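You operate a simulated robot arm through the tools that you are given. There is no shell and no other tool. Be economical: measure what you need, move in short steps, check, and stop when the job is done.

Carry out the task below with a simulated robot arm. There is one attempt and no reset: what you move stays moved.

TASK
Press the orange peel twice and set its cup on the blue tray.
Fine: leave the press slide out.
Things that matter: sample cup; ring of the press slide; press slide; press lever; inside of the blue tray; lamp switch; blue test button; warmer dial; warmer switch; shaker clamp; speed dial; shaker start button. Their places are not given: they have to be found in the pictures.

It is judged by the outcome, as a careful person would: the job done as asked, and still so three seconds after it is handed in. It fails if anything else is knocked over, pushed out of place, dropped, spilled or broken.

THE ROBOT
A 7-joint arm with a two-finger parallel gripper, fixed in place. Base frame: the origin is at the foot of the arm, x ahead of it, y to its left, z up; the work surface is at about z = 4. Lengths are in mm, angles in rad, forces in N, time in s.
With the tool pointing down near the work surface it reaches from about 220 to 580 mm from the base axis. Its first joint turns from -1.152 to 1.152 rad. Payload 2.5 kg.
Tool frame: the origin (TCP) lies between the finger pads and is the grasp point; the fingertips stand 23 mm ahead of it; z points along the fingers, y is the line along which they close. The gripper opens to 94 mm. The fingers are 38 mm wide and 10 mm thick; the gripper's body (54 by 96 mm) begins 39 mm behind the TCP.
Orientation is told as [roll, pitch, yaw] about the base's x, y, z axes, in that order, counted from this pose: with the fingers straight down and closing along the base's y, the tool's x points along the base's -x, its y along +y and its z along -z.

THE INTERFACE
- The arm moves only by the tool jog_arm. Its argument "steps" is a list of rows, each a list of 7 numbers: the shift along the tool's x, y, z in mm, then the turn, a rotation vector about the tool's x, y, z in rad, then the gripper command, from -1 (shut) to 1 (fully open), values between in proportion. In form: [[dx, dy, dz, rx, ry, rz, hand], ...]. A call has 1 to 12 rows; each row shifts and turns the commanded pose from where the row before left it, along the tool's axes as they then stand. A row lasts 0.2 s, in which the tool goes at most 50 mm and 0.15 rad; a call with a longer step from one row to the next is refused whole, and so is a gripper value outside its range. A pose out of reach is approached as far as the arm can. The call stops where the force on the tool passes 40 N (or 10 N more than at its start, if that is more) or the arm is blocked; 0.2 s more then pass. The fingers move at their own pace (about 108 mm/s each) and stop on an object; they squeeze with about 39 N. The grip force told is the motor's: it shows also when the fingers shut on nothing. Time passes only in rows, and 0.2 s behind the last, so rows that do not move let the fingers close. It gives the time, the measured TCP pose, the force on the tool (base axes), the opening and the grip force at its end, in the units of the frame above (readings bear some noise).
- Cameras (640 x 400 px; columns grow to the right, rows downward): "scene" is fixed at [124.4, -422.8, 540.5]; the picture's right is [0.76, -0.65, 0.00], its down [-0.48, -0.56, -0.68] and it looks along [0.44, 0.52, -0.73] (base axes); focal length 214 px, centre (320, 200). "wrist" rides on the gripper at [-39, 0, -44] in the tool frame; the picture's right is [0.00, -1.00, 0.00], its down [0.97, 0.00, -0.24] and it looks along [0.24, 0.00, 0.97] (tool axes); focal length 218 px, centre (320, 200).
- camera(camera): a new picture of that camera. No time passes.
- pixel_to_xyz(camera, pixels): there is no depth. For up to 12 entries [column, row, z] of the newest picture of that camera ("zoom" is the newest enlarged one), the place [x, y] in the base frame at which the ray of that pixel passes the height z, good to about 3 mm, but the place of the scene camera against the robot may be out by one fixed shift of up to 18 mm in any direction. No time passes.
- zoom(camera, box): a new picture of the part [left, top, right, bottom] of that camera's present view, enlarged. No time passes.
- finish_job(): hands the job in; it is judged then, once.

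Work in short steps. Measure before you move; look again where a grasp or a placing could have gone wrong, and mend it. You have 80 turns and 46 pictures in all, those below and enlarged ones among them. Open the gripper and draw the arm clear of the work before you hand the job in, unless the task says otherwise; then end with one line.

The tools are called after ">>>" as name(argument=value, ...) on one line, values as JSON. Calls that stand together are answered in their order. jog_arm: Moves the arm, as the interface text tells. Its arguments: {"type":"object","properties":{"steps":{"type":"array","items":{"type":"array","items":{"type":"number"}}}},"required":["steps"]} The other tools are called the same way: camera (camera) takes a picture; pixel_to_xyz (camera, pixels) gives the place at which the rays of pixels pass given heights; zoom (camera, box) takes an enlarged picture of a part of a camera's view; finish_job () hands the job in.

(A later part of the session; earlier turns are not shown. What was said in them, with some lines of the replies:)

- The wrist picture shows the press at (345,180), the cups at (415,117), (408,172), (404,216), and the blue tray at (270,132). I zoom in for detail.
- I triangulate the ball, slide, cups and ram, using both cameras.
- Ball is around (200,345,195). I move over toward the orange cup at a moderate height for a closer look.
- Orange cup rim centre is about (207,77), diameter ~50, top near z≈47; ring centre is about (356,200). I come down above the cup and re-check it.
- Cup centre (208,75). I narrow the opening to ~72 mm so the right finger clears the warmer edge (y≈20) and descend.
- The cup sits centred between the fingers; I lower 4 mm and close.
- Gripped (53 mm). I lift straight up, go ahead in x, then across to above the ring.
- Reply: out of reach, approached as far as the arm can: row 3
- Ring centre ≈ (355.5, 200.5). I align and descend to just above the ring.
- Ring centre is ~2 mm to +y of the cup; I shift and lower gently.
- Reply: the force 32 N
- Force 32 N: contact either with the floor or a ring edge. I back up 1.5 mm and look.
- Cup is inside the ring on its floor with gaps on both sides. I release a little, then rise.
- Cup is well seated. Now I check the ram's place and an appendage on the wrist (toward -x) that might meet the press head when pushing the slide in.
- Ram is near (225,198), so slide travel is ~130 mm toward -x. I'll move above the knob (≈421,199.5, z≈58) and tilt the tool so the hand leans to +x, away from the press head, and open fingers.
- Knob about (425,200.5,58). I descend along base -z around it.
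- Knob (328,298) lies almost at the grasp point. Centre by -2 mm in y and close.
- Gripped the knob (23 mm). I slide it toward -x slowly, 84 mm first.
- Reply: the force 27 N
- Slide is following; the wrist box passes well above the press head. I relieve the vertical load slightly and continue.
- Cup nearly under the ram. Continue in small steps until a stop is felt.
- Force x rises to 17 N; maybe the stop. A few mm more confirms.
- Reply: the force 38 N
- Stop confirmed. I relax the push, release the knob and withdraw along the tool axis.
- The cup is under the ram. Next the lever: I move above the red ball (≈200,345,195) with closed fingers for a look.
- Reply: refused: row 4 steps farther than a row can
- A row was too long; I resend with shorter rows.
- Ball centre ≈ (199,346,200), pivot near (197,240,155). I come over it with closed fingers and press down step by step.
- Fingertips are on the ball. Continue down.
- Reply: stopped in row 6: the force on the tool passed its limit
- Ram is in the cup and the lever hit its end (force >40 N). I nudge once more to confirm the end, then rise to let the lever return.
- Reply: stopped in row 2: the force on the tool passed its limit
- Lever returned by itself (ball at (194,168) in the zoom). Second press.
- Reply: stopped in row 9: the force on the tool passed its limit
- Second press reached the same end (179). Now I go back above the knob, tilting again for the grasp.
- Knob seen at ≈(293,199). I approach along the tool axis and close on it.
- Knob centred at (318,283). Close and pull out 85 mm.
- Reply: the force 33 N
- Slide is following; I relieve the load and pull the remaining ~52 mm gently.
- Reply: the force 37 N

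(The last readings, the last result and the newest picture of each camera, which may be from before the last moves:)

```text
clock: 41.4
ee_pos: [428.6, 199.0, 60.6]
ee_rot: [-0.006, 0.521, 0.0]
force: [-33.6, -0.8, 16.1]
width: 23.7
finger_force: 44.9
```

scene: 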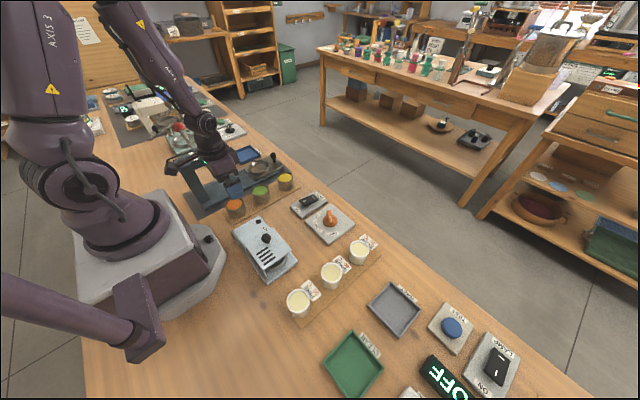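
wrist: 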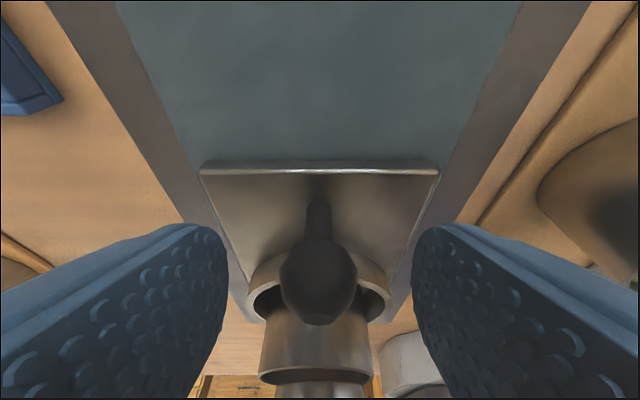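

Out stop reached. I relax, release, withdraw, untilt and go back above the cup.

>>> jog_arm(steps=[[2.2, 0, 1.2, 0, 0, 0, -1], [0, 0, 0, 0, 0, 0, 0.2], [0, 0, 0, 0, 0, 0, 0.3], [0, 0, -25, 0, 0, 0, 0.5], [0, 0, -40, 0, 0, 0, 0.5], [0, 0, -30, 0, -0.12, 0, 0.5], [0, 0, -10, 0, -0.12, 0, 0.5], [20, 0, 0, 0, -0.13, 0, 0.5], [20, 0, 0, 0, -0.134, 0, 0.5], [35, 0, 0, 0, 0, 0, 0.5], [30, 0, 0, 0, 0, 0, 0.5]])

>>> camera(camera="wrist")

```text
clock: 43.8
ee_pos: [375.5, 198.7, 162.9]
ee_rot: [-0.001, -0.002, -0.001]
force: [0.5, 0.0, 1.0]
width: 70.8
finger_force: 0.0
```

```text
5 pictures are left
```

wrist: 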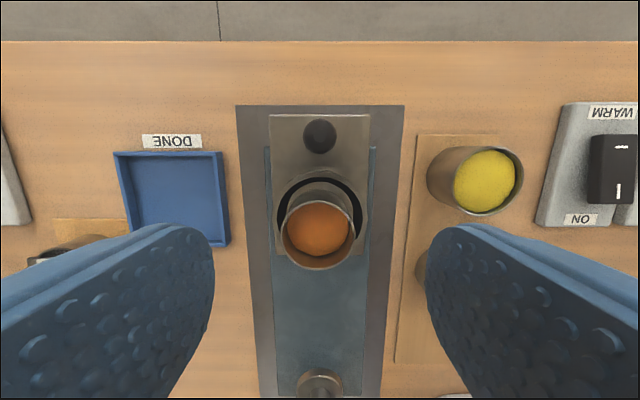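

The slide is out and the peel is pressed down in the cup (rim centre ≈(317,230)). I measure the cup and tray.

>>> pixel_to_xyz(camera="wrist", pixels=[[317, 230, 59], [278, 230, 59], [357, 230, 59], [317, 190, 59], [317, 270, 59], [114, 152, 16], [222, 152, 16], [175, 195, 5], [215, 245, 16], [320, 136, 58]])

```text
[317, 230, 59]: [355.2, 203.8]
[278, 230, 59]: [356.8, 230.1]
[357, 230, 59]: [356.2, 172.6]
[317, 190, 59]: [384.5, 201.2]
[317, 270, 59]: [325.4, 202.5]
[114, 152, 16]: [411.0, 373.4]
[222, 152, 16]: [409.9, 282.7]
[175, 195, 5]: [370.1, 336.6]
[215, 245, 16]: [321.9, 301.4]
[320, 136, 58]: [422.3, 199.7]
```

Cup at (355.5,201.5). Descend and grip at the same height as I released it.

>>> jog_arm(steps=[[20, 2, 20, 0, 0, 0, 0.5], [0, 0, 35, 0, 0, 0, 0.5], [0, 0, 30, 0, 0, 0, 0.5], [0, 0, 15, 0, 0, 0, 0.5]])

>>> camera(camera="wrist")

```text
clock: 44.8
ee_pos: [355.9, 200.8, 63.1]
ee_rot: [0.0, -0.002, -0.001]
force: [-0.6, 0.2, 0.6]
width: 70.3
finger_force: 0.0
```

```text
4 pictures are left
```

wrist: 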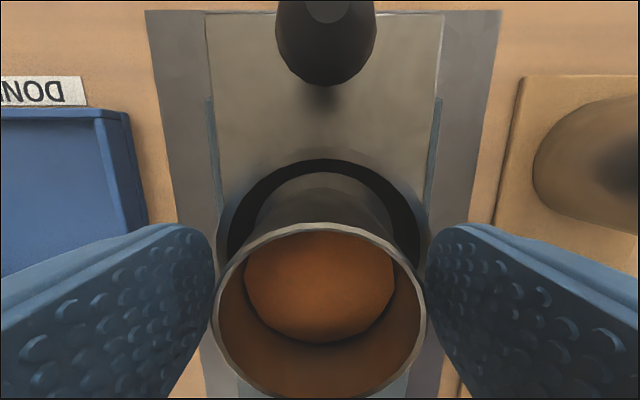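

Good alignment. Close, lift, and carry over to the tray centre (≈366,329).

>>> jog_arm(steps=[[0, 0, 1.5, 0, 0, 0, 0.3], [0, 0, 0, 0, 0, 0, -1], [0, 0, 0, 0, 0, 0, -1], [0, 0, -10, 0, 0, 0, -1], [0, 0, -25, 0, 0, 0, -1], [0, 0, -35, 0, 0, 0, -1], [-10.5, 25, 0, 0, 0, 0, -1], [0, 35, 0, 0, 0, 0, -1], [0, 35, 0, 0, 0, 0, -1], [0, 25, 0, 0, 0, 0, -1], [0, 7, 0, 0, 0, 0, -1]])

>>> camera(camera="wrist")

```text
clock: 47.2
ee_pos: [365.0, 329.0, 131.7]
ee_rot: [-0.002, 0.002, 0.001]
force: [0.9, 0.4, -1.5]
width: 53.3
finger_force: 39.2
```

```text
3 pictures are left
```

wrist: 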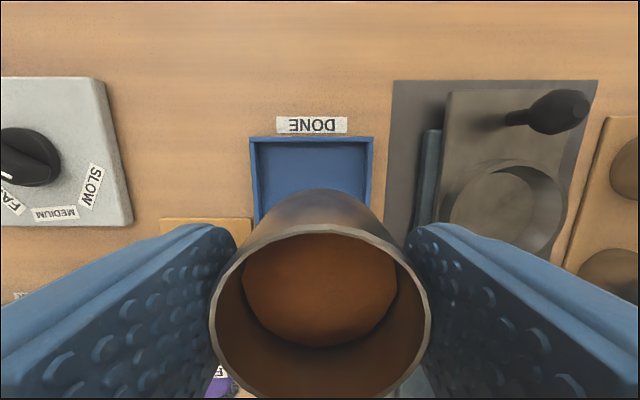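

>>> pixel_to_xyz(camera="wrist", pixels=[[250, 140, 16], [373, 140, 16], [260, 190, 10], [368, 190, 10]])

```text
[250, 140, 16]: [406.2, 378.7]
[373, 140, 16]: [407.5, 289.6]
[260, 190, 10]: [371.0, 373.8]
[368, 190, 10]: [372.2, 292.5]
```

Tray centre ≈ (364,332). Shift +3 in y and lower, ending in small steps.

>>> jog_arm(steps=[[1, 3, 25, 0, 0, 0, -1], [0, 0, 30, 0, 0, 0, -1], [0, 0, 20, 0, 0, 0, -1], [0, 0, 4, 0, 0, 0, -1], [0, 0, 2, 0, 0, 0, -1]])

>>> zoom(camera="scene", box=[206, 120, 286, 170])

```text
clock: 48.4
ee_pos: [362.9, 331.2, 50.7]
ee_rot: [-0.001, 0.001, 0.0]
force: [0.5, 0.3, -0.6]
width: 53.3
finger_force: 39.0
```

```text
8.00 times, centred on (246, 145) of scene
```

zoom: 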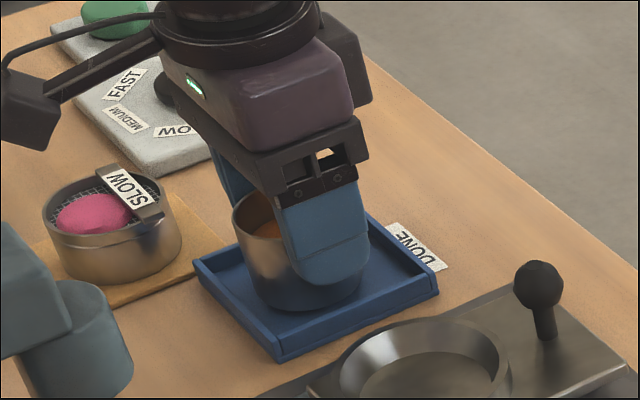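

Cup is inside the tray walls, not touching yet. Lower to contact.

>>> jog_arm(steps=[[0, 0, 1.5, 0, 0, 0, -1], [0, 0, 1.5, 0, 0, 0, -1]])

```text
clock: 49.0
ee_pos: [363.3, 330.4, 46.5]
ee_rot: [0.0, -0.002, 0.001]
force: [0.4, -0.3, -0.6]
width: 53.2
finger_force: 39.0
```

>>> jog_arm(steps=[[0, 0, 1, 0, 0, 0, -1], [0, 0, 1, 0, 0, 0, -1]])

```text
clock: 49.6
ee_pos: [364.3, 332.7, 46.1]
ee_rot: [-0.001, -0.001, -0.001]
force: [-2.8, -2.6, 9.0]
width: 53.1
finger_force: 38.9
```

Contact at 9 N: the cup stands on the tray floor. Release gently, rise and draw clear.

>>> jog_arm(steps=[[0, 0, 0, 0, 0, 0, 0.25], [0, 0, 0, 0, 0, 0, 0.3], [0, 0, -10, 0, 0, 0, 0.35], [0, 0, -25, 0, 0, 0, 0.4], [0, 0, -40, 0, 0, 0, 0.6], [0, 0, -45, 0, 0, 0, 1], [0, 0, -45, 0, 0, 0, 1], [0, 0, -40, 0, 0, 0, 1]])

>>> camera(camera="wrist")

```text
clock: 51.4
ee_pos: [363.8, 331.4, 248.7]
ee_rot: [-0.002, -0.001, 0.002]
force: [0.8, -0.3, -0.6]
width: 94.2
finger_force: 0.2
```

```text
1 pictures are left
```

wrist: 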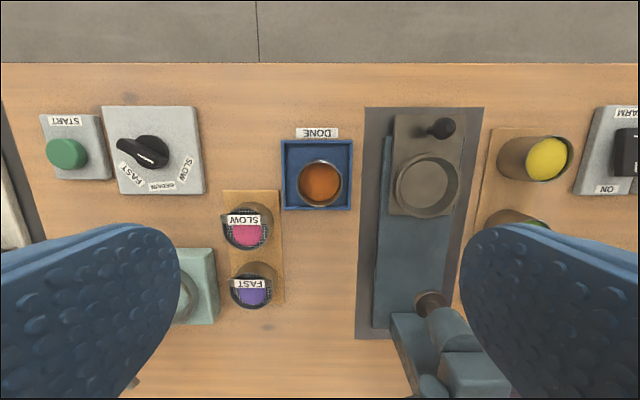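

The cup stands upright inside the blue tray, the slide is out, and the arm is clear.

>>> finish_job()

```text
The job is handed in.
```

The orange peel was pressed twice, with full lever strokes, and its cup now stands upright in the blue tray; the press slide is left out and the arm is clear.
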